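You operate a simulated robot arm through the tools that you are given. There is no shell and no other tool. Be economical: measure what you need, move in short steps, check, and stop when the job is done.

The job below is to be done with a simulated two-armed robot. You get a single attempt, and the scene is never put back.

JOB
Put one of the brass numbers from the bare bench top on the top of the bench of the blue press. Take the red weight from the bare bench top and put it on the bench top behind the wooden press. Take the book on the bare bench top and put it away on the shelf under the bench of the blue press. Open the corner drawer, take the 16 mm tin from the inside of the corner drawer and leave it on the top of the bench of the blue press, then shut the drawer. Take the green tape roll and leave it on the metal sheet on the top of the side table. Pick up the blue spool from the top of the side table with one hand, pass it to the other hand and put it on the shelf under the glue bench. Take the eraser on the top of the bench of the blue press and put it away on the back of the packing table. Put two of the thin rolls from the chest top behind the cloth rolls on the top of the low bench. Take the green book on the chest top behind the cloth rolls and put it away on the big green mat. Close the right cart drawer. Any order will do. Set down upright: weight, blue spool, thin roll.

It is judged by the outcome, as a careful person would: the job done as asked, and still so three seconds after it is handed in. It fails if anything else is knocked over, pushed out of place, dropped, spilled or broken. Flat cloth is picked up by pressing the open fingertips on it (5 to 10 N) and closing them slowly along it; thin cloth reads only 2 to 8 mm in the jaws.

ROBOT AND FRAMES
Two 7-joint arms with two-finger parallel grippers on one trunk, on a base that drives. Base frame: it is fixed to the floor where the robot stands at the start and does not move with it; the origin is under the middle of the robot, x ahead of it, y to its left, z up; the surface under the hand at the start is at about z = 935. Units: mm, rad, N and s.
The left shoulder is at the start at [70, 187, 1265], the right one opposite. With the tool pointing down near the work surface each hand reaches from about 320 to 800 mm from the robot's upright axis, wherever it stands, measured 20 degrees to its own side. Places, roughly: back of the packing table [-2500, -7300, 900]; bench top behind the wooden press (17x42 cm) [-4240, -980, 900]; big green mat [700, -1400, 900]; blue spool (8x8x13 cm) [-3000, 800, 900]; book [750, -250, 1000]; brass number [500, 250, 1000]; corner drawer [-900, -700, 800]; eraser (6x4x4 cm) [-2300, 900, 800]; green book (6x9x2 cm) [-1900, -1500, 900]; green tape roll (6x6x3 cm) [-3900, 600, 900]; metal sheet (8x13x2 cm) [-4000, 500, 900]; right cart drawer [500, -6100, 600]; shelf under the bench of the blue press [-2100, 800, 300]; shelf under the glue bench [-4200, -1400, 300]; thin roll (4x4x5 cm) [-2000, -800, 1000]; tin [-1000, -750, 750]; top of the bench of the blue press [-2100, 800, 700]; top of the low bench (72x13 cm) [-180, 920, 440]; weight [750, 250, 1000]. Payload 3.91 kg a hand.
The TCP of each hand is the grasp point between the finger pads, 30 mm short of the fingertips. In the tool frame z runs along the fingers and y along their closing line. The gripper opens to 110 mm. The fingers are 20 mm wide and 10 mm thick; the gripper's body (48 by 112 mm) begins 55 mm behind the TCP.
Orientation is that of the tool frame in the base frame, as a unit quaternion [w, x, y, z]. With the fingers straight down and closing along the base's y, the tool's x points along the base's -x, its y along +y and its z along -z.

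CONTROLS
- The arms move only by the tool nudge_tool. It takes "left_targets", "right_targets" or both (then of equal length, played together; a hand with none holds still); each is one flat list of numbers, 6 for each row, row after row: the shift along the tool's x, y, z in mm, then the turn, a rotation vector about the tool's x, y, z in rad. In form: [dx, dy, dz, rx, ry, rz, dx, dy, dz, rx, ry, rz, ...]. A call has 1 to 12 rows; each row shifts and turns the commanded pose from where the row before left it, along the tool's axes as they then stand. "left_fingers" and "right_fingers" are, for a hand that has rows, the finger opening in mm, from 0 to 110, set as the call begins (left out, the last holds). Rows are played at 5 a second. More than 50 mm and 0.15 rad between two rows, or a gripper value outside its range, and nothing of the call is played. Where a pose cannot be reached the arm comes as near as it can. A force on the tool above 40 N (or 10 N above the force at the start of the call, whichever is more), or a blocked arm, ends the call early, and 0.2 s more pass. Each finger travels about 72 mm/s and halts on what it meets, pressing with about 23 N; the grip force reading is that of the motor and also rises with nothing between the fingers. The clock runs only during rows and for 0.2 s after the last one: add rows that do not move to give the fingers time. It gives the time, the measured TCP pose, the force on the tool (base axes), the opening and the grip force at its end, in the units of the frame above (readings bear some noise), with the torque about the TCP (base axes, N m) and any sound that the robot's microphone picked up.
- Cameras (640 x 400 px; columns grow to the right, rows downward): "scene" is now at [121.5, -20.4, 1466.2]; the picture's right is [-0.29, -0.96, -0.00], its down [-0.78, 0.23, -0.59] and it looks along [0.56, -0.17, -0.81] (base axes); focal length 214 px, centre (320, 200). "left" rides on the left gripper at [72, -17, -103] in its tool frame; the picture's right is [0.23, 0.97, 0.00], its down [-0.76, 0.18, -0.62] and it looks along [-0.61, 0.14, 0.78] (tool axes); focal length 222 px, centre (320, 200). "right" rides on the right gripper at [72, 17, -103] in its tool frame; the picture's right is [-0.23, 0.97, 0.00], its down [-0.76, -0.18, -0.62] and it looks along [-0.61, -0.14, 0.78] (tool axes); focal length 222 px, centre (320, 200). There is no depth. A picture from a camera that has moved, and an enlarged one, comes with that camera's place and axes in the base frame and with its lens.
- get_image(camera): a new picture of that camera. The clock stands still meanwhile.
- lift_body(by): slides the trunk up (or, below 0, down) by that many mm; the arms and the scene camera ride with it, the base frame stays. It gives what a move gives, with no picture.
- base_move(legs): drives the robot by 1 to 6 legs, each [ahead, turn to the left] in mm and rad, along the robot's own axes; the way and the turn of a leg run together, so that a leg with both is an arc; at most 1500 mm and 3.142 rad a leg. The arms and the cameras ride along, it lands a little off, and it stops where it bumps. It gives what a move gives.
- head_to(pan, tilt): turns the head with the scene camera to pan (to the left, within 1.501 rad either way) and tilt (down, from -0.506 to 1.204), counted from straight ahead of the robot. It gives what a move gives.
- zoom(camera, box): a new picture of the part [left, top, right, bottom] of that camera's present view, enlarged. The clock stands still meanwhile.
- close_job(): hands the job in; it is judged then, once.

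Work in short steps. Places have to be worked out from the pictures, the camera data and where the tool is seen: move nearer, look again, correct. Check each grasp and each placing, and mend what went wrong. You have 567 turns and 370 pictures in all, those below and enlarged ones among them. Open the grippers and draw the arms clear of the work before you hand the job in, unless the task says otherwise.

The tools are called by a JSON object that holds its "api" and its "payload". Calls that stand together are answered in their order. nudge_tool: Moves the arms, as the interface text tells. Its arguments: {"type":"object","properties":{"left_targets":{"type":"array"},"left_fingers":{"type":"number"},"right_targets":{"type":"array"},"right_fingers":{"type":"number"}},"required":[]} The other tools are called the same way: lift_body (by) slides the trunk up or down; base_move (legs) drives the base; head_to (pan, tilt) turns the head that bears the scene camera; get_image (camera) takes a picture; zoom (camera, box) takes an enlarged picture of a part of a camera's view; close_job () hands the job in.

At the start:

```text
clock: 0.0
left_position: [453.2, -62.5, 1227.5]
left_tool_rot: [0.0, 0.0, 1.0, 0.0]
left_contact_force: [1.0, 0.8, 0.6]
left_wrist_torque: [-0.03, 0.0, -0.02]
left_grip_width: 110.1
left_grip_force: 0.0
right_position: [416.3, -476.1, 1276.6]
right_tool_rot: [0.0, 0.0, 1.0, -0.001]
right_contact_force: [0.0, -0.1, 0.3]
right_wrist_torque: [0.01, -0.01, 0.0]
right_grip_width: 110.1
right_grip_force: 0.1
trunk travel left (down, up): [-775.0, 165.0]
robot x, y, heading: [0.6, 3.7, -0.003]
head pan, tilt: [-0.293, 0.944]
```

scene: 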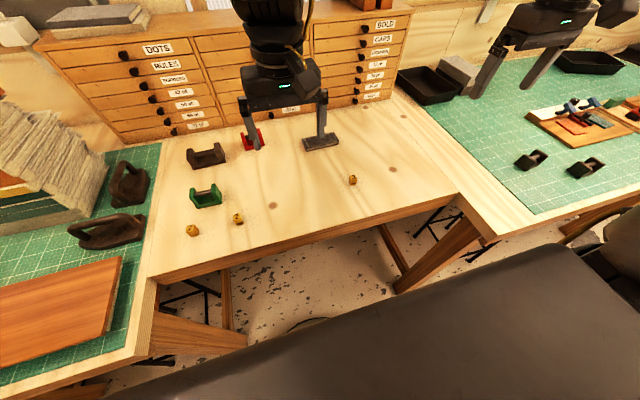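
right: 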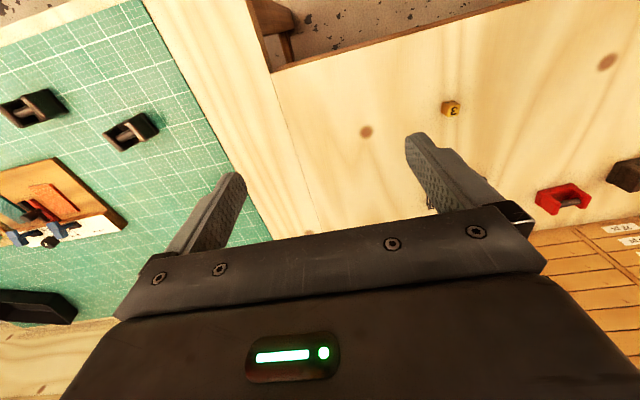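
left: 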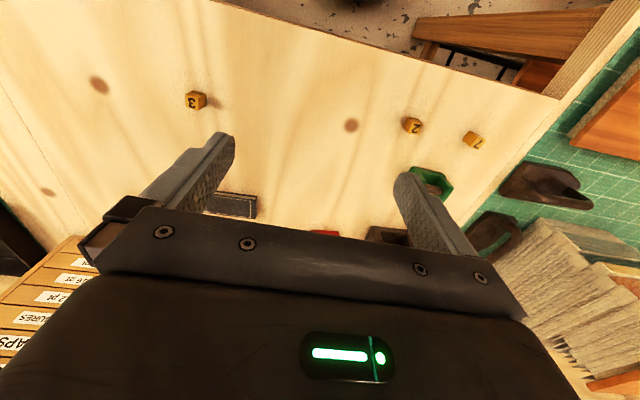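

The start picture shows three brass cubes, red/green/black weights and a dark book on the bench. I zoom in to see them better.

{"api": "zoom", "payload": {"camera": "scene", "box": [160, 90, 400, 260]}}

{"api": "zoom", "payload": {"camera": "left", "box": [60, 60, 560, 280]}}

```text
2.35 times, centred on (280, 175) of scene
camera zoom: at [121.5, -20.4, 1466.2], right [-0.29, -0.96, 0.0], down [-0.78, 0.23, -0.59], along [0.56, -0.17, -0.81], focal length 505 px, centre (414, 259)
```

zoom: 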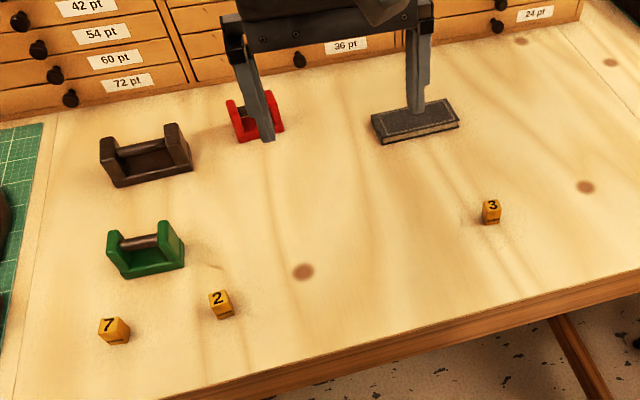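

```text
1.28 times, centred on (310, 170) of left
camera zoom: at [380.3, -79.5, 1329.8], right [-0.23, 0.97, 0.0], down [0.76, 0.18, 0.62], along [0.61, 0.14, -0.78], focal length 284 px, centre (333, 238)
```

zoom: 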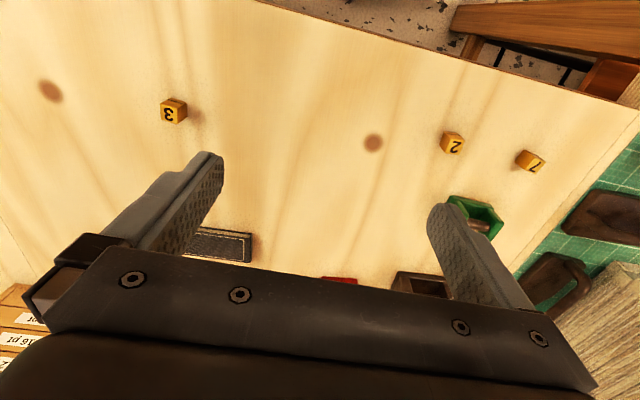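

I take an overview of the room first, turning the head to both sides.

{"api": "head_to", "payload": {"pan": 1.45, "tilt": 0.35}}

{"api": "get_image", "payload": {"camera": "scene"}}

{"api": "head_to", "payload": {"pan": -1.45, "tilt": 0.35}}

{"api": "get_image", "payload": {"camera": "scene"}}

{"api": "head_to", "payload": {"pan": 0.0, "tilt": 0.6}}

{"api": "get_image", "payload": {"camera": "scene"}}

```text
clock: 1.8
left_position: [452.9, -62.4, 1226.9]
left_tool_rot: [0.0, 0.0, 1.0, 0.0]
left_contact_force: [-1.1, -1.2, 0.0]
left_wrist_torque: [0.0, 0.0, 0.0]
left_grip_width: 110.1
left_grip_force: 0.1
right_position: [416.3, -477.1, 1276.6]
right_tool_rot: [-0.001, 0.0, 1.0, 0.0]
right_contact_force: [-0.4, -0.6, 0.3]
right_wrist_torque: [0.02, 0.02, 0.02]
right_grip_width: 110.3
right_grip_force: 0.0
trunk travel left (down, up): [-775.0, 165.0]
robot x, y, heading: [0.2, 3.1, -0.003]
head pan, tilt: [1.45, 0.351]
```

```text
364 pictures are left
camera scene: at [62.9, 93.2, 1517.0], right [0.99, -0.12, 0.0], down [-0.04, -0.34, -0.94], along [0.11, 0.93, -0.34], focal length 214 px, centre (320, 200)
```

scene: 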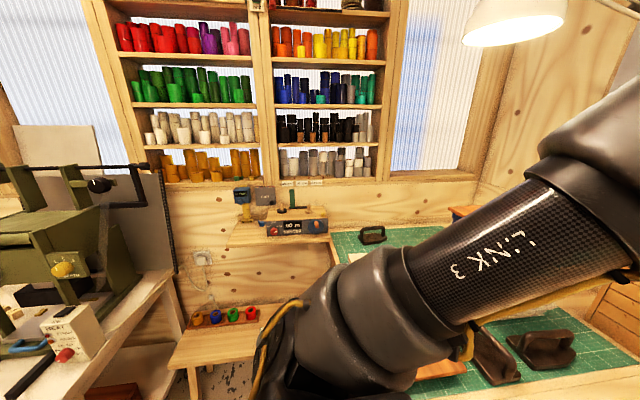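

```text
clock: 4.3
left_position: [453.7, -62.4, 1226.6]
left_tool_rot: [0.0, -0.001, 1.0, 0.0]
left_contact_force: [-0.2, -1.2, 0.1]
left_wrist_torque: [-0.04, 0.0, -0.04]
left_grip_width: 110.0
left_grip_force: 0.1
right_position: [416.4, -477.0, 1277.6]
right_tool_rot: [0.0, 0.001, 1.0, 0.0]
right_contact_force: [0.4, -0.9, 0.2]
right_wrist_torque: [0.03, 0.01, 0.01]
right_grip_width: 110.2
right_grip_force: 0.1
trunk travel left (down, up): [-775.0, 165.0]
robot x, y, heading: [-2.8, 1.6, 0.001]
head pan, tilt: [-1.45, 0.351]
```

```text
363 pictures are left
camera scene: at [62.9, -91.7, 1517.0], right [-0.99, -0.12, 0.0], down [-0.04, 0.34, -0.94], along [0.11, -0.93, -0.34], focal length 214 px, centre (320, 200)
```

scene: 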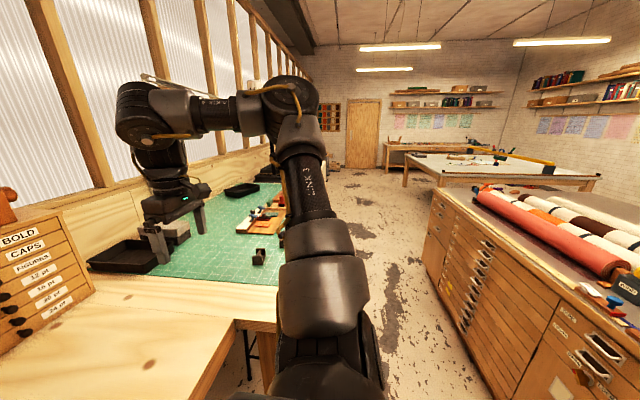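

```text
clock: 5.9
left_position: [453.0, -61.1, 1227.0]
left_tool_rot: [0.0, 0.0, 1.0, 0.001]
left_contact_force: [-0.8, -0.2, -0.4]
left_wrist_torque: [0.01, -0.01, 0.0]
left_grip_width: 109.8
left_grip_force: 0.1
right_position: [416.1, -475.9, 1276.4]
right_tool_rot: [0.0, 0.0, 1.0, 0.0]
right_contact_force: [0.1, 0.0, -0.6]
right_wrist_torque: [-0.02, -0.01, 0.03]
right_grip_width: 110.0
right_grip_force: 0.1
trunk travel left (down, up): [-775.0, 165.0]
robot x, y, heading: [1.8, 1.2, -0.0]
head pan, tilt: [0.0, 0.6]
```

```text
362 pictures are left
camera scene: at [140.0, 0.6, 1494.3], right [0.0, -1.0, 0.0], down [-0.56, 0.0, -0.83], along [0.83, 0.0, -0.56], focal length 214 px, centre (320, 200)
```

scene: 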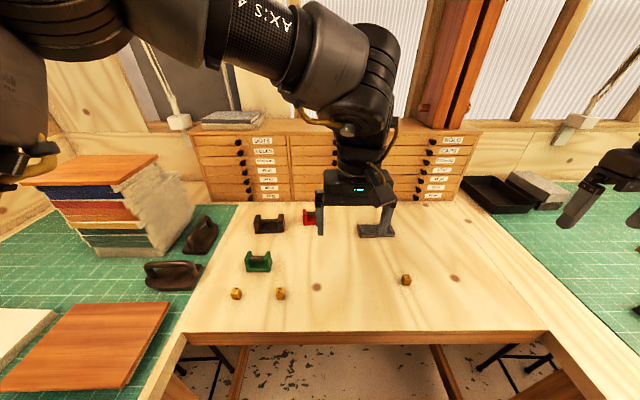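

Cube "7" sits near (485,233) and the book near (745,-214). I bring the left hand above the cube and the right hand towards the book.

{"api": "nudge_tool", "payload": {"left_targets": [-4, 37, 18, 0, 0, 0, -4, 37, 18, 0, 0, 0, -4, 37, 18, 0, 0, 0, -4, 37, 18, 0, 0, 0, -4, 37, 18, 0, 0, 0, -4, 37, 18, 0, 0, 0, -4, 37, 18, 0, 0, 0, -4, 37, 18, 0, 0, 0], "right_targets": [-30, 33, 10, 0, 0, 0, -30, 33, 10, 0, 0, 0, -30, 33, 10, 0, 0, 0, -30, 33, 10, 0, 0, 0, -30, 33, 10, 0, 0, 0, -30, 33, 10, 0, 0, 0, -30, 33, 10, 0, 0, 0, -30, 33, 10, 0, 0, 0]}}

{"api": "get_image", "payload": {"camera": "left"}}

{"api": "get_image", "payload": {"camera": "right"}}

{"api": "get_image", "payload": {"camera": "scene"}}

```text
clock: 7.7
left_position: [445.8, 188.9, 1082.2]
left_tool_rot: [0.0, -0.003, 1.0, 0.0]
left_contact_force: [-0.2, 0.7, -0.3]
left_wrist_torque: [-0.03, 0.0, -0.04]
left_grip_width: 110.2
left_grip_force: 0.0
left hand out of reach, approached as far as the arm can: row 7, 8
right_position: [550.3, -293.6, 1166.7]
right_tool_rot: [0.002, 0.001, 1.0, 0.001]
right_contact_force: [-0.4, 0.2, 0.2]
right_wrist_torque: [-0.01, 0.0, 0.02]
right_grip_width: 109.9
right_grip_force: 0.1
right hand out of reach, approached as far as the arm can: row 5, 6, 7, 8
trunk travel left (down, up): [-775.0, 165.0]
robot x, y, heading: [1.8, -1.8, -0.004]
head pan, tilt: [0.0, 0.6]
```

```text
361 pictures are left
camera left: at [373.2, 171.6, 1184.5], right [-0.23, 0.97, 0.0], down [0.76, 0.18, 0.62], along [0.61, 0.15, -0.78], focal length 222 px, centre (320, 200)
```

left: 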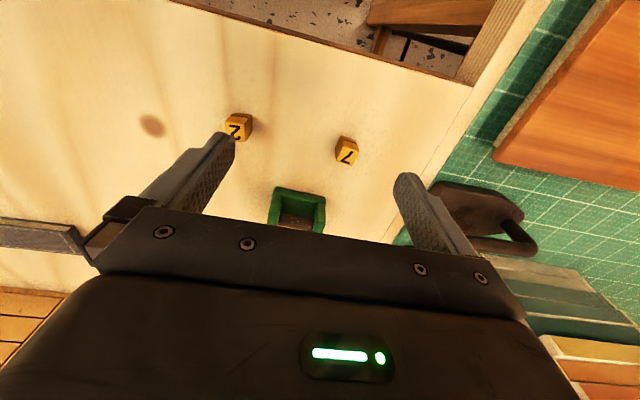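

```text
360 pictures are left
camera right: at [476.6, -278.6, 1270.8], right [0.23, 0.97, 0.0], down [0.76, -0.18, 0.63], along [0.61, -0.14, -0.78], focal length 222 px, centre (320, 200)
```

right: 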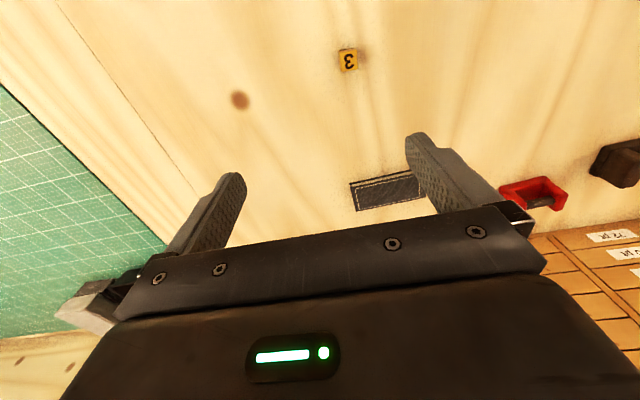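

```text
359 pictures are left
camera scene: at [140.8, 3.5, 1494.2], right [0.0, -1.0, 0.0], down [-0.57, 0.0, -0.82], along [0.82, 0.0, -0.57], focal length 214 px, centre (320, 200)
```

scene: 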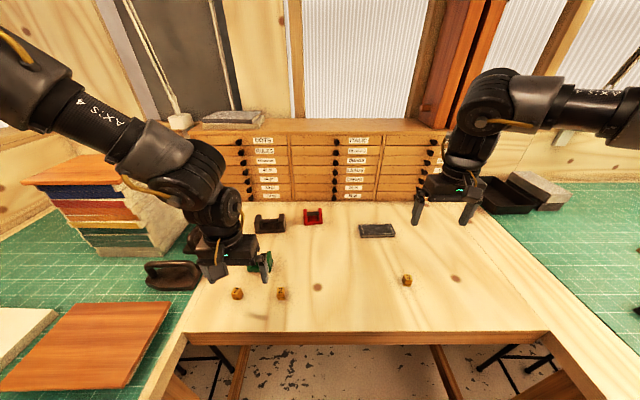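

Cube 7 is at about (479,229). Reach seems better lower down, so I lower both hands while adjusting.

{"api": "nudge_tool", "payload": {"left_targets": [0, 0, 30, 0, 0, 0, -16, 20, 10, 0, 0, 0, -16, 20, 0, 0, 0, 0], "right_targets": [0, 0, 40, 0, 0, 0, 0, 0, 40, 0, 0, 0, 0, 0, 20, 0, 0, 0]}}

```text
clock: 8.5
left_position: [445.0, 185.2, 1047.3]
left_tool_rot: [0.0, -0.001, 1.0, 0.0]
left_contact_force: [-0.2, 0.1, 0.1]
left_wrist_torque: [0.0, 0.02, 0.03]
left_grip_width: 110.2
left_grip_force: 0.0
left hand out of reach, approached as far as the arm can: row 1, 2, 3
right_position: [550.8, -296.6, 1068.8]
right_tool_rot: [0.0, 0.001, 1.0, 0.001]
right_contact_force: [-0.5, -0.2, 0.6]
right_wrist_torque: [0.0, 0.01, 0.01]
right_grip_width: 110.0
right_grip_force: 0.0
trunk travel left (down, up): [-775.0, 165.0]
robot x, y, heading: [0.9, 1.3, -0.002]
head pan, tilt: [0.0, 0.6]
```

Left is stuck around (445,185); I try yawing the left tool outward while moving towards the cube.

{"api": "nudge_tool", "payload": {"left_targets": [0, 0, 0, 0, 0, -0.14, 0, 0, 0, 0, 0, -0.14, -10, 10, 0, 0, 0, 0, -15, 15, 0, 0, 0, 0]}}

```text
clock: 9.5
left_position: [461.3, 217.1, 1046.7]
left_tool_rot: [0.0, -0.14, 0.99, -0.001]
left_contact_force: [0.4, 0.2, -0.1]
left_wrist_torque: [-0.02, -0.02, 0.02]
left_grip_width: 110.1
left_grip_force: 0.0
right_position: [552.3, -293.7, 1068.1]
right_tool_rot: [-0.001, 0.0, 1.0, -0.001]
right_contact_force: [-0.1, 0.7, -0.9]
right_wrist_torque: [0.01, -0.02, 0.0]
right_grip_width: 109.9
right_grip_force: 0.0
trunk travel left (down, up): [-775.0, 165.0]
robot x, y, heading: [-0.7, 4.5, 0.002]
head pan, tilt: [0.0, 0.6]
```

Yaw frees the motion. I check the cube's orientation under the left hand.

{"api": "get_image", "payload": {"camera": "left"}}

{"api": "get_image", "payload": {"camera": "right"}}

```text
358 pictures are left
camera left: at [396.4, 181.2, 1150.0], right [-0.49, 0.87, 0.0], down [0.68, 0.38, 0.62], along [0.54, 0.3, -0.78], focal length 222 px, centre (320, 200)
```

left: 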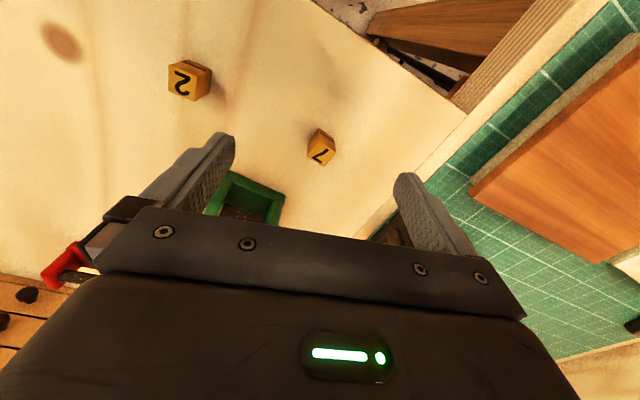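

```text
357 pictures are left
camera right: at [477.2, -277.7, 1172.3], right [0.23, 0.97, 0.0], down [0.76, -0.18, 0.62], along [0.61, -0.14, -0.78], focal length 222 px, centre (320, 200)
```

right: 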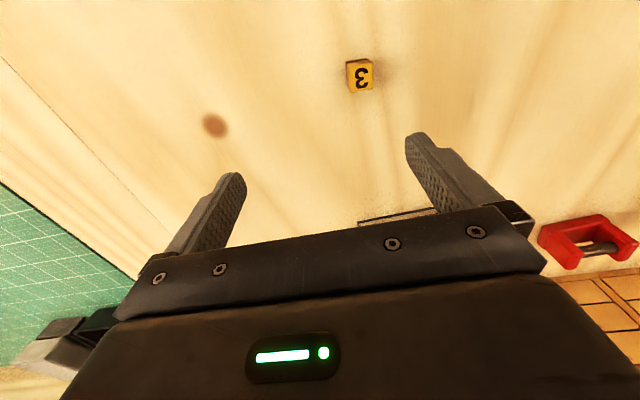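

I zoom on the cube to get its edge direction.

{"api": "zoom", "payload": {"camera": "left", "box": [280, 110, 370, 190]}}

```text
5.00 times, centred on (325, 150) of left
camera zoom: at [396.4, 181.2, 1150.0], right [-0.49, 0.87, 0.0], down [0.68, 0.38, 0.62], along [0.54, 0.3, -0.78], focal length 1111 px, centre (295, 450)
```

zoom: 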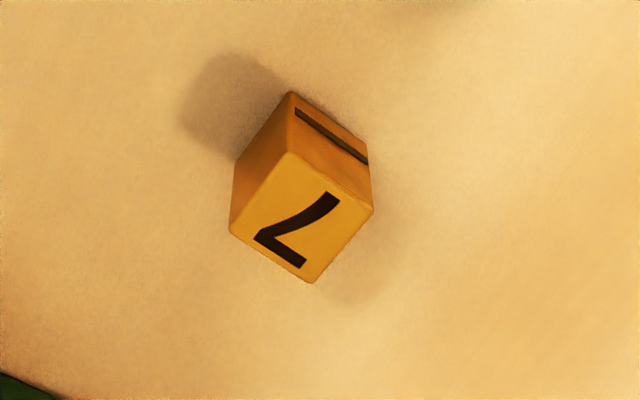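

The cube (about 20 mm) is nearly axis-aligned at (479.5,228.5). I move over it and try turning the yaw back.

{"api": "nudge_tool", "payload": {"left_targets": [-20.3, 5.6, 0, 0, 0, 0, 0, 0, 0, 0, 0, 0.12, 0, 0, 0, 0, 0, 0.12, 0, 0, 0, 0, 0, 0.12]}}

```text
clock: 10.5
left_position: [429.8, 168.1, 1049.3]
left_tool_rot: [0.001, 0.038, 0.999, 0.002]
left_contact_force: [-0.9, -0.6, 0.1]
left_wrist_torque: [-0.04, 0.01, 0.0]
left_grip_width: 109.8
left_grip_force: 0.1
left hand out of reach, approached as far as the arm can: row 2, 3, 4
right_position: [551.5, -294.7, 1067.2]
right_tool_rot: [0.0, 0.0, 1.0, 0.0]
right_contact_force: [-0.3, 0.5, 0.7]
right_wrist_torque: [0.01, 0.0, -0.03]
right_grip_width: 110.0
right_grip_force: 0.1
trunk travel left (down, up): [-775.0, 165.0]
robot x, y, heading: [0.7, 1.1, -0.002]
head pan, tilt: [0.0, 0.6]
```

Orientation is favoured over position here. I rotate the other way to +1.49 rad, so the fingers close along x, which also suits the cube.

{"api": "nudge_tool", "payload": {"left_targets": [0, 0, 0, 0, 0, -0.142, 0, 0, 0, 0, 0, -0.142, 0, 0, 0, 0, 0, -0.142, 0, 0, 0, 0, 0, -0.142, 0, 0, 0, 0, 0, -0.142, 0, 0, 0, 0, 0, -0.142, 0, 0, 0, 0, 0, -0.142, 0, 0, 0, 0, 0, -0.142, 0, 0, 0, 0, 0, -0.142, 0, 0, 0, 0, 0, -0.142, 0, 0, 0, 0, 0, -0.142]}}

```text
clock: 12.9
left_position: [428.8, 168.0, 1049.5]
left_tool_rot: [0.0, -0.676, 0.737, 0.0]
left_contact_force: [0.3, 0.0, -0.5]
left_wrist_torque: [0.0, 0.0, -0.01]
left_grip_width: 109.9
left_grip_force: 0.0
right_position: [550.4, -293.8, 1067.8]
right_tool_rot: [0.0, 0.0, 1.0, 0.0]
right_contact_force: [0.4, -1.1, 0.0]
right_wrist_torque: [0.01, 0.03, 0.0]
right_grip_width: 109.8
right_grip_force: 0.1
trunk travel left (down, up): [-775.0, 165.0]
robot x, y, heading: [-1.3, 1.4, -0.002]
head pan, tilt: [0.0, 0.6]
```

Shift over the cube with fingers partly closed, then look.

{"api": "nudge_tool", "payload": {"left_targets": [-32.4, -22.6, 0, 0, 0, 0, -32.3, -22.6, 0, 0, 0, 0, 0, 0, 30, 0, 0, 0], "left_fingers": 60}}

{"api": "get_image", "payload": {"camera": "left"}}

```text
clock: 13.7
left_position: [480.8, 228.4, 1020.6]
left_tool_rot: [-0.001, -0.676, 0.737, 0.001]
left_contact_force: [0.0, 0.7, -0.4]
left_wrist_torque: [0.01, 0.0, 0.01]
left_grip_width: 60.0
left_grip_force: 0.1
right_position: [551.7, -295.7, 1067.9]
right_tool_rot: [0.0, 0.0, 1.0, 0.001]
right_contact_force: [-0.6, -0.4, 1.3]
right_wrist_torque: [0.0, 0.0, -0.01]
right_grip_width: 110.1
right_grip_force: 0.0
trunk travel left (down, up): [-775.0, 165.0]
robot x, y, heading: [-5.7, 2.4, 0.002]
head pan, tilt: [0.0, 0.6]
```

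```text
355 pictures are left
camera left: at [491.0, 155.1, 1123.1], right [-0.99, -0.14, 0.0], down [-0.11, 0.77, 0.62], along [-0.09, 0.62, -0.78], focal length 222 px, centre (320, 200)
```

left: 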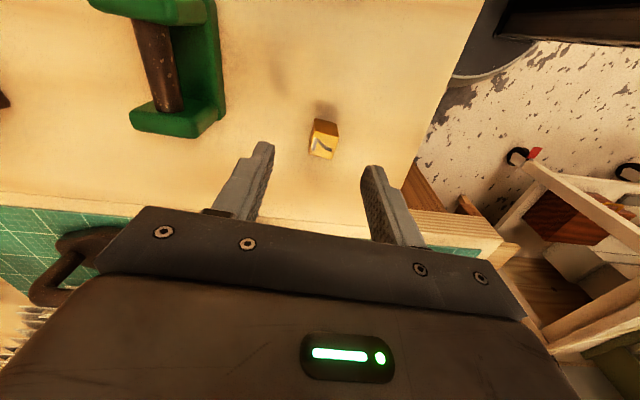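

The cube lies right between the fingers. I descend to z≈969 and close.

{"api": "nudge_tool", "payload": {"left_targets": [0, 2, 26, 0, 0, 0, 0, 0, 25, 0, 0, 0]}}

{"api": "nudge_tool", "payload": {"left_targets": [0, 0, 0, 0, 0, 0, 0, 0, 0, 0, 0, 0, 0, 0, 0, 0, 0, 0, 0, 0, 0, 0, 0, 0, 0, 0, 0, 0, 0, 0], "left_fingers": 0}}

```text
clock: 14.3
left_position: [478.3, 230.4, 967.1]
left_tool_rot: [0.0, -0.676, 0.737, 0.0]
left_contact_force: [0.7, 0.4, -0.1]
left_wrist_torque: [0.01, 0.01, -0.03]
left_grip_width: 59.8
left_grip_force: 0.0
right_position: [551.2, -294.6, 1067.3]
right_tool_rot: [0.001, 0.0, 1.0, 0.0]
right_contact_force: [-0.2, 0.0, -0.3]
right_wrist_torque: [0.01, 0.01, -0.02]
right_grip_width: 110.2
right_grip_force: 0.1
trunk travel left (down, up): [-775.0, 165.0]
robot x, y, heading: [1.4, -0.0, -0.002]
head pan, tilt: [0.0, 0.6]
```

```text
clock: 15.5
left_position: [476.8, 230.0, 968.8]
left_tool_rot: [0.0, -0.675, 0.738, -0.001]
left_contact_force: [0.2, 0.4, 1.9]
left_wrist_torque: [-0.01, 0.03, -0.01]
left_grip_width: 19.5
left_grip_force: 23.3
right_position: [549.8, -294.3, 1069.0]
right_tool_rot: [0.0, 0.0, 1.0, 0.0]
right_contact_force: [0.7, -0.2, 0.6]
right_wrist_torque: [0.0, -0.02, 0.02]
right_grip_width: 110.0
right_grip_force: 0.2
trunk travel left (down, up): [-775.0, 165.0]
robot x, y, heading: [1.0, -0.8, 0.001]
head pan, tilt: [0.0, 0.6]
```

Cube is gripped. Lift it, and turn the right tool to close along x for the book.

{"api": "nudge_tool", "payload": {"left_targets": [0, 0, -40, 0, 0, 0, 0, 0, -40, 0, 0, 0, 0, 0, -40, 0, 0, 0, 0, 0, -40, 0, 0, 0, 0, 0, 0, 0, 0, 0, 0, 0, 0, 0, 0, 0, 0, 0, 0, 0, 0, 0, 0, 0, 0, 0, 0, 0, 0, 0, 0, 0, 0, 0, 0, 0, 0, 0, 0, 0, 0, 0, 0, 0, 0, 0], "right_targets": [0, 0, 0, 0, 0, 0.142, 0, 0, 0, 0, 0, 0.142, 0, 0, 0, 0, 0, 0.142, 0, 0, 0, 0, 0, 0.142, 0, 0, 0, 0, 0, 0.142, 0, 0, 0, 0, 0, 0.142, 0, 0, 0, 0, 0, 0.142, 0, 0, 0, 0, 0, 0.142, 0, 0, 0, 0, 0, 0.142, 0, 0, 0, 0, 0, 0.142, 0, 0, 0, 0, 0, 0.142]}}

{"api": "get_image", "payload": {"camera": "right"}}

{"api": "zoom", "payload": {"camera": "scene", "box": [200, 180, 480, 340]}}

```text
clock: 17.9
left_position: [477.6, 230.0, 1129.5]
left_tool_rot: [0.0, -0.676, 0.737, 0.0]
left_contact_force: [-0.1, -0.5, -0.8]
left_wrist_torque: [0.0, 0.05, 0.0]
left_grip_width: 0.0
left_grip_force: 23.2
right_position: [600.0, -573.3, 1131.2]
right_tool_rot: [0.0, 0.701, 0.714, 0.005]
right_contact_force: [0.5, 0.1, -0.4]
right_wrist_torque: [0.01, 0.04, 0.01]
right_grip_width: 110.1
right_grip_force: 0.1
right hand out of reach, approached as far as the arm can: row 3, 4, 5, 6, 7, 8, 9, 10, 11
trunk travel left (down, up): [-775.0, 165.0]
robot x, y, heading: [1.1, 0.4, 0.002]
head pan, tilt: [0.0, 0.6]
```

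```text
354 pictures are left
camera right: at [612.6, -502.9, 1236.5], right [0.98, -0.21, 0.01], down [-0.17, -0.77, 0.62], along [-0.13, -0.6, -0.79], focal length 222 px, centre (320, 200)
```

right: 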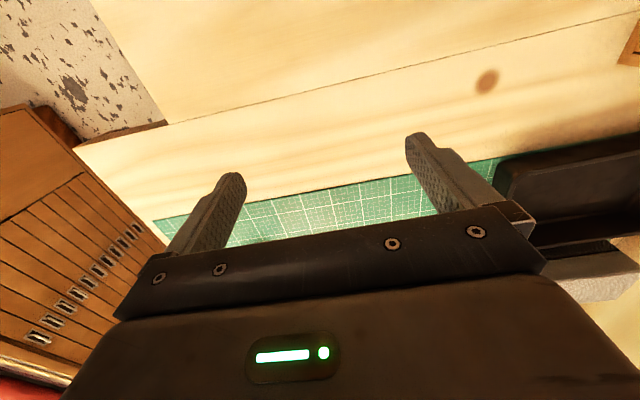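

```text
2.29 times, centred on (340, 260) of scene
camera zoom: at [139.6, -0.2, 1494.3], right [0.0, -1.0, 0.0], down [-0.56, 0.0, -0.83], along [0.83, 0.0, -0.56], focal length 490 px, centre (274, 63)
```

zoom: 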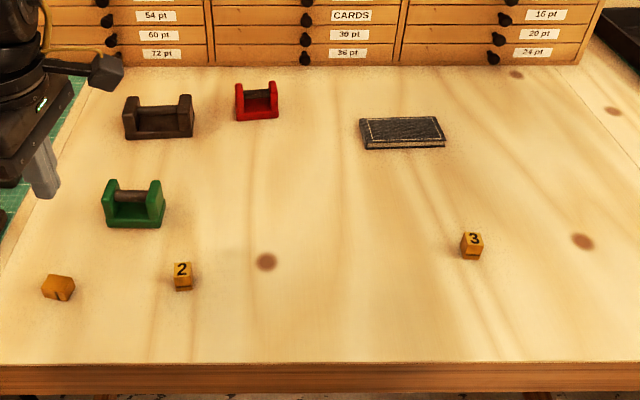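

The cube slipped out (it lies tipped at about its old spot). The right hand reached the yaw but drifted outward; I now bring it back over the book with that yaw.

{"api": "nudge_tool", "payload": {"right_targets": [40, 0, 5, 0, 0, 0, 40, 0, 5, 0, 0, 0, 40, 0, 5, 0, 0, 0, 40, 0, 5, 0, 0, 0, 40, 0, 5, 0, 0, 0, 40, 10, 5, 0, 0, 0, 40, 10, 5, 0, 0, 0, 40, 10, 5, 0, 0, 0]}}

```text
clock: 19.7
left_position: [478.6, 230.5, 1130.6]
left_tool_rot: [0.001, -0.675, 0.737, 0.0]
left_contact_force: [0.5, 0.1, -0.8]
left_wrist_torque: [-0.01, -0.03, 0.01]
left_grip_width: 0.1
left_grip_force: 23.1
right_position: [596.3, -577.1, 1134.0]
right_tool_rot: [0.0, 0.704, 0.71, 0.0]
right_contact_force: [-0.5, 0.6, -0.2]
right_wrist_torque: [-0.02, 0.01, 0.02]
right_grip_width: 110.1
right_grip_force: 0.0
right hand out of reach, approached as far as the arm can: row 1, 2, 3, 4, 5, 6, 7, 8
trunk travel left (down, up): [-775.0, 165.0]
robot x, y, heading: [-4.6, 2.0, -0.003]
head pan, tilt: [0.0, 0.6]
```

Negative yaw is the wrong way for the right arm. I rotate it back and on towards positive yaw.

{"api": "nudge_tool", "payload": {"right_targets": [0, 0, 0, 0, 0, -0.142, 0, 0, 0, 0, 0, -0.142, 0, 0, 0, 0, 0, -0.142, 0, 0, 0, 0, 0, -0.142, 0, 0, 0, 0, 0, -0.142, 0, 0, 0, 0, 0, -0.142, 0, 0, 0, 0, 0, -0.142, 0, 0, 0, 0, 0, -0.142, 0, 0, 0, 0, 0, -0.142, 0, 0, 0, 0, 0, -0.142, 0, 0, 0, 0, 0, -0.142]}}

{"api": "nudge_tool", "payload": {"right_targets": [20, 30, 0, 0, 0, -0.142, 20, 30, 0, 0, 0, -0.142, 10, 30, 0, 0, 0, -0.142, 10, 30, 0, 0, 0, -0.142, 0, 0, 0, 0, 0, -0.142, 0, 0, 0, 0, 0, -0.142, 0, 0, 0, 0, 0, -0.142, 0, 0, 0, 0, 0, -0.142, 0, 0, 0, 0, 0, -0.142, 0, 0, 0, 0, 0, -0.142, 0, 0, 0, 0, 0, -0.142]}}

```text
clock: 22.1
left_position: [478.5, 229.8, 1129.3]
left_tool_rot: [0.0, -0.676, 0.737, 0.001]
left_contact_force: [0.6, 0.4, 0.1]
left_wrist_torque: [0.01, 0.01, -0.01]
left_grip_width: 0.0
left_grip_force: 23.2
right_position: [594.8, -576.6, 1133.1]
right_tool_rot: [0.001, 0.0, 1.0, 0.0]
right_contact_force: [-0.1, -0.9, 0.3]
right_wrist_torque: [-0.01, 0.02, 0.0]
right_grip_width: 110.1
right_grip_force: 0.1
trunk travel left (down, up): [-775.0, 165.0]
robot x, y, heading: [-4.1, -1.0, 0.001]
head pan, tilt: [0.0, 0.6]
```

```text
clock: 24.5
left_position: [478.0, 230.6, 1130.7]
left_tool_rot: [0.0, -0.676, 0.737, 0.0]
left_contact_force: [0.9, 0.4, -0.1]
left_wrist_torque: [0.02, -0.01, 0.01]
left_grip_width: 0.1
left_grip_force: 22.6
right_position: [510.9, -469.4, 1131.9]
right_tool_rot: [0.001, -0.705, 0.709, 0.0]
right_contact_force: [0.4, -0.5, -0.5]
right_wrist_torque: [-0.01, -0.03, 0.02]
right_grip_width: 110.4
right_grip_force: 0.1
trunk travel left (down, up): [-775.0, 165.0]
robot x, y, heading: [0.9, -1.4, -0.001]
head pan, tilt: [0.0, 0.6]
```

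Positive yaw works. Move the right hand towards the book.

{"api": "nudge_tool", "payload": {"right_targets": [-37, -33, 10, 0, 0, 0, -37, -33, 10, 0, 0, 0, -37, -33, 10, 0, 0, 0, -37, -33, 10, 0, 0, 0, -37, -33, 10, 0, 0, 0, -37, -33, 10, 0, 0, 0, -33, -34, 10, 0, 0, 0]}}

{"api": "get_image", "payload": {"camera": "right"}}

{"api": "get_image", "payload": {"camera": "left"}}

```text
refused: row 1 steps farther than a row can; nothing moved
```

```text
352 pictures are left
camera right: at [492.2, -543.3, 1236.3], right [-0.97, 0.23, 0.0], down [0.18, 0.76, 0.62], along [0.15, 0.61, -0.78], focal length 222 px, centre (320, 200)
```

right: 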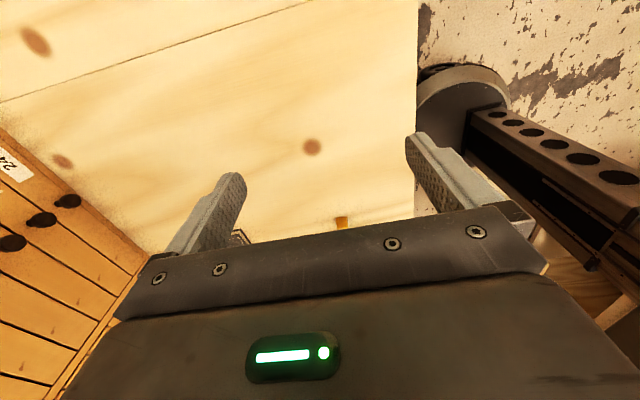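

```text
351 pictures are left
camera left: at [488.4, 156.3, 1232.7], right [-0.99, -0.14, 0.0], down [-0.11, 0.77, 0.62], along [-0.09, 0.62, -0.78], focal length 222 px, centre (320, 200)
```

left: 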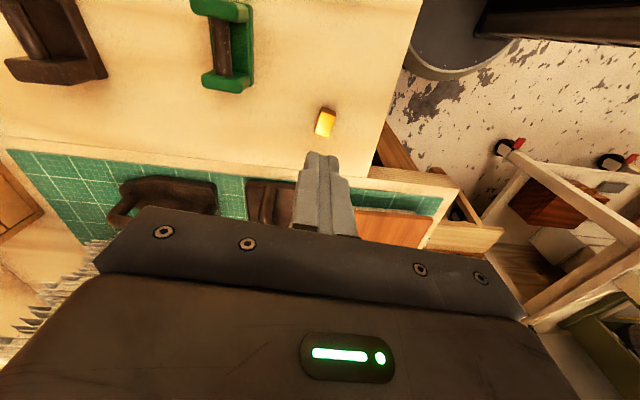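

The steps were too long; I use shorter ones.

{"api": "nudge_tool", "payload": {"right_targets": [-28, -26, 7, 0, 0, 0, -28, -26, 7, 0, 0, 0, -28, -26, 7, 0, 0, 0, -28, -26, 7, 0, 0, 0, -28, -26, 7, 0, 0, 0, -28, -26, 7, 0, 0, 0, -28, -26, 7, 0, 0, 0, -28, -26, 7, 0, 0, 0, -28, -26, 7, 0, 0, 0]}}

{"api": "get_image", "payload": {"camera": "right"}}

{"api": "zoom", "payload": {"camera": "left", "box": [280, 80, 370, 160]}}

```text
clock: 26.5
left_position: [478.3, 230.8, 1129.5]
left_tool_rot: [0.0, -0.676, 0.737, 0.001]
left_contact_force: [-0.1, 0.9, 1.3]
left_wrist_torque: [-0.02, -0.02, -0.01]
left_grip_width: 0.0
left_grip_force: 22.9
right_position: [579.2, -315.2, 1085.6]
right_tool_rot: [0.001, -0.704, 0.71, 0.001]
right_contact_force: [0.2, 0.1, -0.2]
right_wrist_torque: [0.03, 0.0, 0.02]
right_grip_width: 110.2
right_grip_force: 0.1
right hand out of reach, approached as far as the arm can: row 4, 5, 6, 7, 8, 9
trunk travel left (down, up): [-775.0, 165.0]
robot x, y, heading: [0.3, 1.4, 0.002]
head pan, tilt: [0.0, 0.6]
```

```text
350 pictures are left
camera right: at [560.9, -387.8, 1189.7], right [-0.97, 0.24, 0.0], down [0.18, 0.76, 0.62], along [0.15, 0.61, -0.78], focal length 222 px, centre (320, 200)
```

right: 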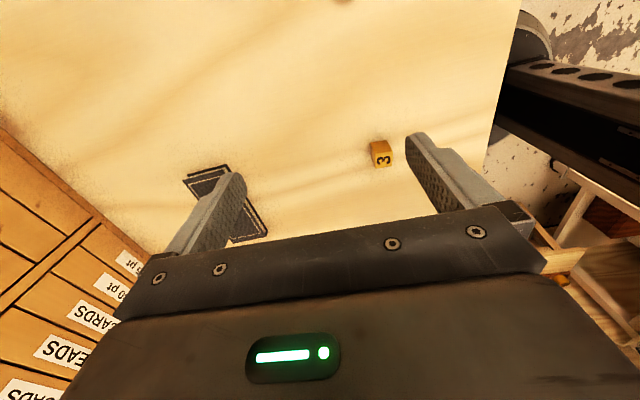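

```text
5.00 times, centred on (325, 120) of left
camera zoom: at [488.4, 156.6, 1232.7], right [-0.99, -0.14, 0.0], down [-0.11, 0.77, 0.62], along [-0.09, 0.62, -0.78], focal length 1111 px, centre (295, 600)
```

zoom: 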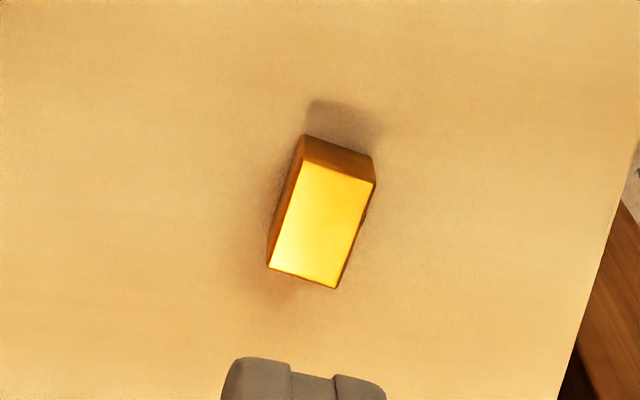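

The arm saturates at this height; I lower the hand nearer the work surface and try extending again.

{"api": "nudge_tool", "payload": {"right_targets": [0, 0, 40, 0, 0, 0, 0, 0, 30, 0, 0, 0, -20, -30, 0, 0, 0, 0, -20, -30, 0, 0, 0, 0, -20, -30, 0, 0, 0, 0, -20, -30, 0, 0, 0, 0]}}

```text
clock: 27.9
left_position: [478.6, 231.2, 1129.9]
left_tool_rot: [0.0, -0.676, 0.737, 0.0]
left_contact_force: [0.0, 0.8, 0.1]
left_wrist_torque: [0.01, -0.01, -0.03]
left_grip_width: 0.0
left_grip_force: 22.3
right_position: [575.3, -322.3, 1050.9]
right_tool_rot: [0.002, -0.704, 0.711, -0.001]
right_contact_force: [0.1, -0.2, 0.3]
right_wrist_torque: [0.01, 0.01, -0.01]
right_grip_width: 109.8
right_grip_force: 0.0
right hand out of reach, approached as far as the arm can: row 1, 2, 3, 4, 5, 6
trunk travel left (down, up): [-775.0, 165.0]
robot x, y, heading: [0.8, -1.0, -0.002]
head pan, tilt: [0.0, 0.6]
```

I back off slightly, lower, and then extend in small steps to learn the limit.

{"api": "nudge_tool", "payload": {"right_targets": [0, 30, 0, 0, 0, 0, 0, 30, 0, 0, 0, 0, 0, 0, 30, 0, 0, 0, 0, 0, 30, 0, 0, 0]}}

{"api": "nudge_tool", "payload": {"right_targets": [-25, -25, 0, 0, 0, 0, -25, -25, 0, 0, 0, 0, -25, -25, 0, 0, 0, 0]}}

{"api": "get_image", "payload": {"camera": "scene"}}

```text
clock: 28.9
left_position: [478.8, 229.5, 1129.9]
left_tool_rot: [-0.001, -0.676, 0.737, 0.001]
left_contact_force: [0.0, -0.2, 0.7]
left_wrist_torque: [0.02, -0.02, -0.01]
left_grip_width: 0.0
left_grip_force: 23.2
right_position: [517.0, -321.5, 988.6]
right_tool_rot: [0.001, -0.704, 0.71, 0.001]
right_contact_force: [0.6, 0.2, -0.4]
right_wrist_torque: [0.02, 0.03, -0.01]
right_grip_width: 110.0
right_grip_force: 0.0
trunk travel left (down, up): [-775.0, 165.0]
robot x, y, heading: [1.2, 3.6, 0.001]
head pan, tilt: [0.0, 0.6]
```

```text
clock: 29.7
left_position: [477.2, 230.1, 1130.0]
left_tool_rot: [0.0, -0.675, 0.738, 0.001]
left_contact_force: [0.3, -0.4, -0.1]
left_wrist_torque: [0.02, -0.01, -0.01]
left_grip_width: 0.2
left_grip_force: 23.1
right_position: [540.0, -299.3, 1015.5]
right_tool_rot: [0.0, -0.704, 0.71, -0.001]
right_contact_force: [0.0, -0.3, 0.0]
right_wrist_torque: [0.02, 0.02, 0.01]
right_grip_width: 109.9
right_grip_force: 0.1
right hand out of reach, approached as far as the arm can: row 1, 2, 3
trunk travel left (down, up): [-775.0, 165.0]
robot x, y, heading: [0.8, -2.3, 0.001]
head pan, tilt: [0.0, 0.6]
```

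```text
348 pictures are left
camera scene: at [139.5, 1.1, 1494.3], right [0.0, -1.0, 0.0], down [-0.56, 0.0, -0.83], along [0.83, 0.0, -0.56], focal length 214 px, centre (320, 200)
```

scene: 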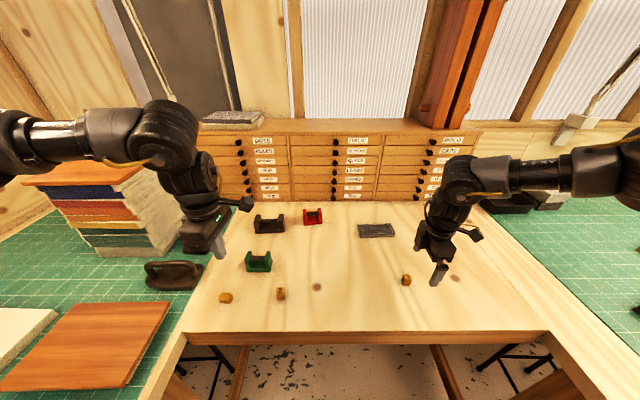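

I test plain forward extension without the inward component.

{"api": "nudge_tool", "payload": {"right_targets": [0, -30, 0, 0, 0, 0, 0, -30, 0, 0, 0, 0, 0, -30, 0, 0, 0, 0, 0, -30, 0, 0, 0, 0]}}

```text
clock: 30.7
left_position: [478.4, 229.2, 1129.7]
left_tool_rot: [-0.001, -0.676, 0.737, 0.0]
left_contact_force: [-0.5, -0.6, -0.1]
left_wrist_torque: [0.0, 0.0, 0.01]
left_grip_width: 0.0
left_grip_force: 23.2
right_position: [590.1, -346.1, 1045.7]
right_tool_rot: [0.002, -0.704, 0.71, 0.001]
right_contact_force: [-0.1, 0.1, -0.2]
right_wrist_torque: [0.02, -0.03, 0.02]
right_grip_width: 109.7
right_grip_force: 0.0
right hand out of reach, approached as far as the arm can: row 1, 2, 3, 4
trunk travel left (down, up): [-775.0, 165.0]
robot x, y, heading: [-0.6, -0.1, 0.001]
head pan, tilt: [0.0, 0.6]
```

I test whether yaw 0 at low height extends farther.

{"api": "nudge_tool", "payload": {"right_targets": [0, 35, 0, 0, 0, 0, 0, 35, 0, 0, 0, 0.14, 0, 0, 0, 0, 0, 0.14, 0, 0, 0, 0, 0, 0.14, 0, 0, 0, 0, 0, 0.14, 0, 0, 0, 0, 0, 0.14, 0, 0, 0, 0, 0, 0.14]}}

{"api": "nudge_tool", "payload": {"right_targets": [-30, 0, 0, 0, 0, 0, -30, 0, 0, 0, 0, 0, -30, 0, 0, 0, 0, 0, -30, 0, 0, 0, 0, 0]}}

```text
clock: 32.3
left_position: [477.9, 229.9, 1130.3]
left_tool_rot: [0.0, -0.676, 0.737, -0.001]
left_contact_force: [-0.3, 0.1, 0.1]
left_wrist_torque: [-0.01, -0.02, -0.01]
left_grip_width: 0.0
left_grip_force: 22.8
right_position: [520.1, -345.3, 1044.6]
right_tool_rot: [-0.001, -0.353, 0.936, 0.0]
right_contact_force: [0.2, 0.5, -0.3]
right_wrist_torque: [0.02, 0.0, 0.0]
right_grip_width: 109.9
right_grip_force: 0.1
trunk travel left (down, up): [-775.0, 165.0]
robot x, y, heading: [0.8, 1.4, -0.002]
head pan, tilt: [0.0, 0.6]
```

```text
clock: 33.3
left_position: [478.1, 230.5, 1128.8]
left_tool_rot: [0.0, -0.676, 0.737, 0.0]
left_contact_force: [0.0, 0.6, 0.0]
left_wrist_torque: [-0.01, 0.02, 0.04]
left_grip_width: 0.1
left_grip_force: 22.9
right_position: [565.7, -304.2, 1056.1]
right_tool_rot: [0.001, -0.353, 0.936, 0.001]
right_contact_force: [-0.5, -0.1, -0.1]
right_wrist_torque: [0.0, 0.0, 0.02]
right_grip_width: 109.9
right_grip_force: 0.1
right hand out of reach, approached as far as the arm can: row 3, 4
trunk travel left (down, up): [-775.0, 165.0]
robot x, y, heading: [0.5, 2.6, -0.0]
head pan, tilt: [0.0, 0.6]
```

The limit doesn't depend on yaw. I test the effect of trunk height: raise it 150 and re-lower the hand.

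{"api": "lift_body", "payload": {"by": 150}}

{"api": "nudge_tool", "payload": {"right_targets": [0, 0, 40, 0, 0, 0, 0, 0, 40, 0, 0, 0, 0, 0, 40, 0, 0, 0, 0, 0, 40, 0, 0, 0, -30, 0, 0, 0, 0, 0, -30, 0, 0, 0, 0, 0, -30, 0, 0, 0, 0, 0, -30, 0, 0, 0, 0, 0]}}

```text
clock: 35.0
left_position: [477.4, 230.5, 1279.6]
left_tool_rot: [-0.001, -0.676, 0.737, 0.0]
left_contact_force: [0.3, 0.9, 0.1]
left_wrist_torque: [-0.01, 0.01, 0.01]
left_grip_width: 0.0
left_grip_force: 22.9
right_position: [565.7, -304.4, 1205.1]
right_tool_rot: [0.002, -0.353, 0.936, 0.001]
right_contact_force: [-0.2, -1.1, 0.3]
right_wrist_torque: [0.05, 0.01, 0.03]
right_grip_width: 110.0
right_grip_force: 0.0
trunk travel left (down, up): [-925.0, 15.0]
robot x, y, heading: [2.7, 0.6, -0.004]
head pan, tilt: [0.0, 0.6]
```

```text
clock: 36.8
left_position: [478.8, 232.2, 1280.0]
left_tool_rot: [0.0, -0.675, 0.738, 0.0]
left_contact_force: [-0.5, -0.2, -0.2]
left_wrist_torque: [-0.01, 0.0, -0.01]
left_grip_width: 0.0
left_grip_force: 22.7
right_position: [548.9, -318.2, 1147.8]
right_tool_rot: [0.003, -0.353, 0.936, 0.001]
right_contact_force: [0.2, -0.3, 0.0]
right_wrist_torque: [-0.01, -0.03, 0.0]
right_grip_width: 110.1
right_grip_force: 0.1
right hand out of reach, approached as far as the arm can: row 1, 2, 3, 4, 5, 6, 7, 8
trunk travel left (down, up): [-925.0, 15.0]
robot x, y, heading: [3.7, -0.7, 0.0]
head pan, tilt: [0.0, 0.6]
```

Lower relative hand positions are worse, so lowering the trunk should help: raise the hand, then lower the trunk.

{"api": "nudge_tool", "payload": {"right_targets": [0, 0, -40, 0, 0, 0, 0, 0, -40, 0, 0, 0, 0, 0, -40, 0, 0, 0, 0, 0, -40, 0, 0, 0, 0, 0, -40, 0, 0, 0]}}

{"api": "lift_body", "payload": {"by": -250}}

{"api": "nudge_tool", "payload": {"right_targets": [-30, 0, 0, 0, 0, 0, -30, 0, 0, 0, 0, 0, -30, 0, 0, 0, 0, 0, -30, 0, 0, 0, 0, 0]}}

```text
clock: 38.0
left_position: [477.9, 230.4, 1280.4]
left_tool_rot: [0.0, -0.675, 0.738, 0.001]
left_contact_force: [0.3, 0.3, 0.4]
left_wrist_torque: [0.0, -0.02, 0.02]
left_grip_width: 0.0
left_grip_force: 23.1
right_position: [546.4, -319.2, 1349.7]
right_tool_rot: [0.002, -0.354, 0.935, 0.001]
right_contact_force: [-1.1, -0.4, -0.2]
right_wrist_torque: [-0.03, -0.02, -0.02]
right_grip_width: 110.0
right_grip_force: 0.0
trunk travel left (down, up): [-925.0, 15.0]
robot x, y, heading: [3.5, -3.3, 0.001]
head pan, tilt: [0.0, 0.6]
```

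```text
clock: 40.6
left_position: [478.7, 230.7, 1029.9]
left_tool_rot: [0.0, -0.675, 0.738, 0.0]
left_contact_force: [0.5, 0.1, -0.3]
left_wrist_torque: [-0.02, 0.0, -0.01]
left_grip_width: 0.2
left_grip_force: 22.9
right_position: [546.8, -319.9, 1099.9]
right_tool_rot: [0.002, -0.353, 0.936, 0.0]
right_contact_force: [0.0, 0.1, -0.2]
right_wrist_torque: [-0.06, -0.04, -0.04]
right_grip_width: 110.0
right_grip_force: 0.0
trunk travel left (down, up): [-675.0, 265.0]
robot x, y, heading: [-1.2, 0.1, 0.001]
head pan, tilt: [0.0, 0.6]
```

```text
clock: 41.6
left_position: [478.6, 230.6, 1030.6]
left_tool_rot: [0.0, -0.675, 0.738, 0.0]
left_contact_force: [0.2, -0.2, -0.4]
left_wrist_torque: [0.02, 0.02, 0.0]
left_grip_width: 0.0
left_grip_force: 23.1
right_position: [553.7, -298.9, 1063.7]
right_tool_rot: [0.003, -0.353, 0.935, 0.001]
right_contact_force: [0.2, -0.1, 0.0]
right_wrist_torque: [0.02, -0.01, -0.02]
right_grip_width: 110.2
right_grip_force: 0.0
right hand out of reach, approached as far as the arm can: row 1, 2, 3, 4
trunk travel left (down, up): [-675.0, 265.0]
robot x, y, heading: [-0.1, -2.8, -0.0]
head pan, tilt: [0.0, 0.6]
```

The elbow seems stuck in an outward posture. I return the trunk to the start height and bring the right hand inward like the left's start pose, to swing the elbow up.

{"api": "lift_body", "payload": {"by": 100}}

{"api": "nudge_tool", "payload": {"right_targets": [30, 0, -20, 0, 0, 0.12, 30, 0, -20, 0, 0, 0.12, 30, 0, -20, 0, 0, 0.12, 0, 30, 0, 0, 0, 0.12, 0, 35, 0, 0, 0, 0.12, 0, 35, 0, 0, 0, 0.12, 0, 40, 0, 0, 0, 0, 0, 40, 0, 0, 0, 0, 0, 40, 0, 0, 0, 0, 0, 40, 0, 0, 0, 0]}}

{"api": "get_image", "payload": {"camera": "scene"}}

```text
clock: 42.9
left_position: [478.6, 229.7, 1129.5]
left_tool_rot: [0.0, -0.676, 0.737, 0.001]
left_contact_force: [-0.1, -0.6, -1.1]
left_wrist_torque: [0.0, 0.01, 0.05]
left_grip_width: 0.2
left_grip_force: 22.6
right_position: [553.2, -299.8, 1164.2]
right_tool_rot: [0.002, -0.353, 0.936, 0.002]
right_contact_force: [0.7, 0.8, 0.8]
right_wrist_torque: [-0.02, 0.03, 0.02]
right_grip_width: 110.3
right_grip_force: 0.0
trunk travel left (down, up): [-775.0, 165.0]
robot x, y, heading: [1.2, -0.7, -0.002]
head pan, tilt: [0.0, 0.6]
```

```text
clock: 45.1
left_position: [478.4, 230.5, 1129.4]
left_tool_rot: [0.0, -0.676, 0.737, -0.001]
left_contact_force: [0.6, 0.0, 0.4]
left_wrist_torque: [-0.01, 0.03, -0.03]
left_grip_width: 0.2
left_grip_force: 23.3
right_position: [444.0, -223.6, 1218.6]
right_tool_rot: [0.003, -0.001, 1.0, 0.004]
right_contact_force: [-0.3, -0.1, -0.7]
right_wrist_torque: [0.02, -0.02, 0.01]
right_grip_width: 110.1
right_grip_force: 0.1
right hand out of reach, approached as far as the arm can: row 7, 8, 9, 10
trunk travel left (down, up): [-775.0, 165.0]
robot x, y, heading: [3.2, -0.7, 0.0]
head pan, tilt: [0.0, 0.6]
```

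```text
347 pictures are left
camera scene: at [140.9, 1.1, 1494.1], right [0.0, -1.0, 0.0], down [-0.57, 0.0, -0.82], along [0.82, 0.0, -0.57], focal length 214 px, centre (320, 200)
```

scene: 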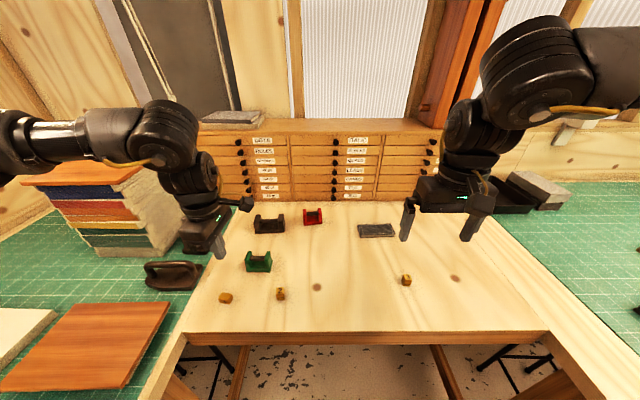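

The brass number is about 19×28 mm and now lies at (467,257), turned about −11°. I align, open to 60, and go down above it.

{"api": "nudge_tool", "payload": {"left_targets": [0, 0, 0, 0, 0, 0.1, -23.9, 16.1, 20, 0, 0, 0, 0, 0, 40, 0, 0, 0, 0, 0, 40, 0, 0, 0], "left_fingers": 50}}

{"api": "get_image", "payload": {"camera": "left"}}

```text
clock: 46.1
left_position: [468.7, 255.1, 1028.1]
left_tool_rot: [-0.001, -0.637, 0.771, 0.001]
left_contact_force: [0.4, -0.8, -0.1]
left_wrist_torque: [0.02, 0.05, 0.0]
left_grip_width: 50.4
left_grip_force: 0.0
right_position: [444.4, -222.8, 1218.8]
right_tool_rot: [0.002, -0.001, 1.0, 0.004]
right_contact_force: [-0.2, -0.1, 0.1]
right_wrist_torque: [-0.01, -0.01, 0.0]
right_grip_width: 109.9
right_grip_force: 0.1
trunk travel left (down, up): [-775.0, 165.0]
robot x, y, heading: [-3.8, 3.7, -0.001]
head pan, tilt: [0.0, 0.6]
```

```text
346 pictures are left
camera left: at [471.3, 180.8, 1131.3], right [-1.0, -0.04, 0.0], down [-0.03, 0.78, 0.62], along [-0.03, 0.62, -0.78], focal length 222 px, centre (320, 200)
```

left: 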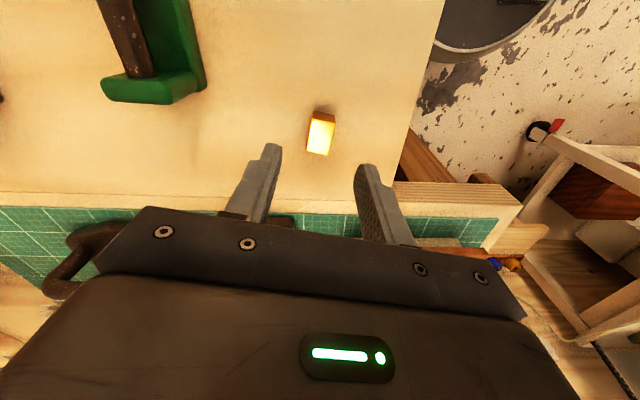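

Good alignment. Descend to z≈966 and close.

{"api": "nudge_tool", "payload": {"left_targets": [0, 2, 30, 0, 0, 0, 0, 0, 20, 0, 0, 0, 0, 0, 12, 0, 0, 0]}}

{"api": "nudge_tool", "payload": {"left_targets": [0, 0, 0, 0, 0, 0, 0, 0, 0, 0, 0, 0, 0, 0, 0, 0, 0, 0, 0, 0, 0, 0, 0, 0, 0, 0, 0, 0, 0, 0], "left_fingers": 0}}

{"api": "get_image", "payload": {"camera": "left"}}

```text
clock: 46.9
left_position: [465.0, 254.6, 967.2]
left_tool_rot: [0.0, -0.638, 0.77, 0.0]
left_contact_force: [-1.3, 0.3, 0.5]
left_wrist_torque: [-0.01, -0.02, -0.02]
left_grip_width: 50.2
left_grip_force: 0.0
right_position: [442.2, -222.5, 1218.8]
right_tool_rot: [0.004, -0.001, 1.0, 0.004]
right_contact_force: [-0.3, -0.7, -0.7]
right_wrist_torque: [0.01, 0.01, 0.01]
right_grip_width: 109.9
right_grip_force: 0.0
trunk travel left (down, up): [-775.0, 165.0]
robot x, y, heading: [-3.1, -0.6, 0.002]
head pan, tilt: [0.0, 0.6]
```

```text
clock: 48.1
left_position: [464.4, 257.2, 966.2]
left_tool_rot: [0.0, -0.637, 0.771, 0.0]
left_contact_force: [0.4, -0.1, 0.0]
left_wrist_torque: [0.0, 0.0, 0.0]
left_grip_width: 19.2
left_grip_force: 23.3
right_position: [443.1, -221.6, 1219.0]
right_tool_rot: [0.003, -0.001, 1.0, 0.004]
right_contact_force: [-0.3, -0.2, -0.7]
right_wrist_torque: [-0.04, -0.01, -0.02]
right_grip_width: 110.1
right_grip_force: 0.1
trunk travel left (down, up): [-775.0, 165.0]
robot x, y, heading: [2.1, -4.1, 0.0]
head pan, tilt: [0.0, 0.6]
```

```text
345 pictures are left
camera left: at [467.7, 181.3, 1070.1], right [-1.0, -0.04, 0.0], down [-0.03, 0.78, 0.62], along [-0.03, 0.62, -0.78], focal length 222 px, centre (320, 200)
```

left: 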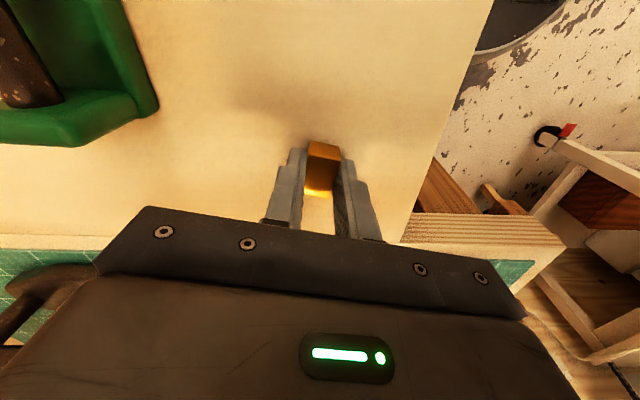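

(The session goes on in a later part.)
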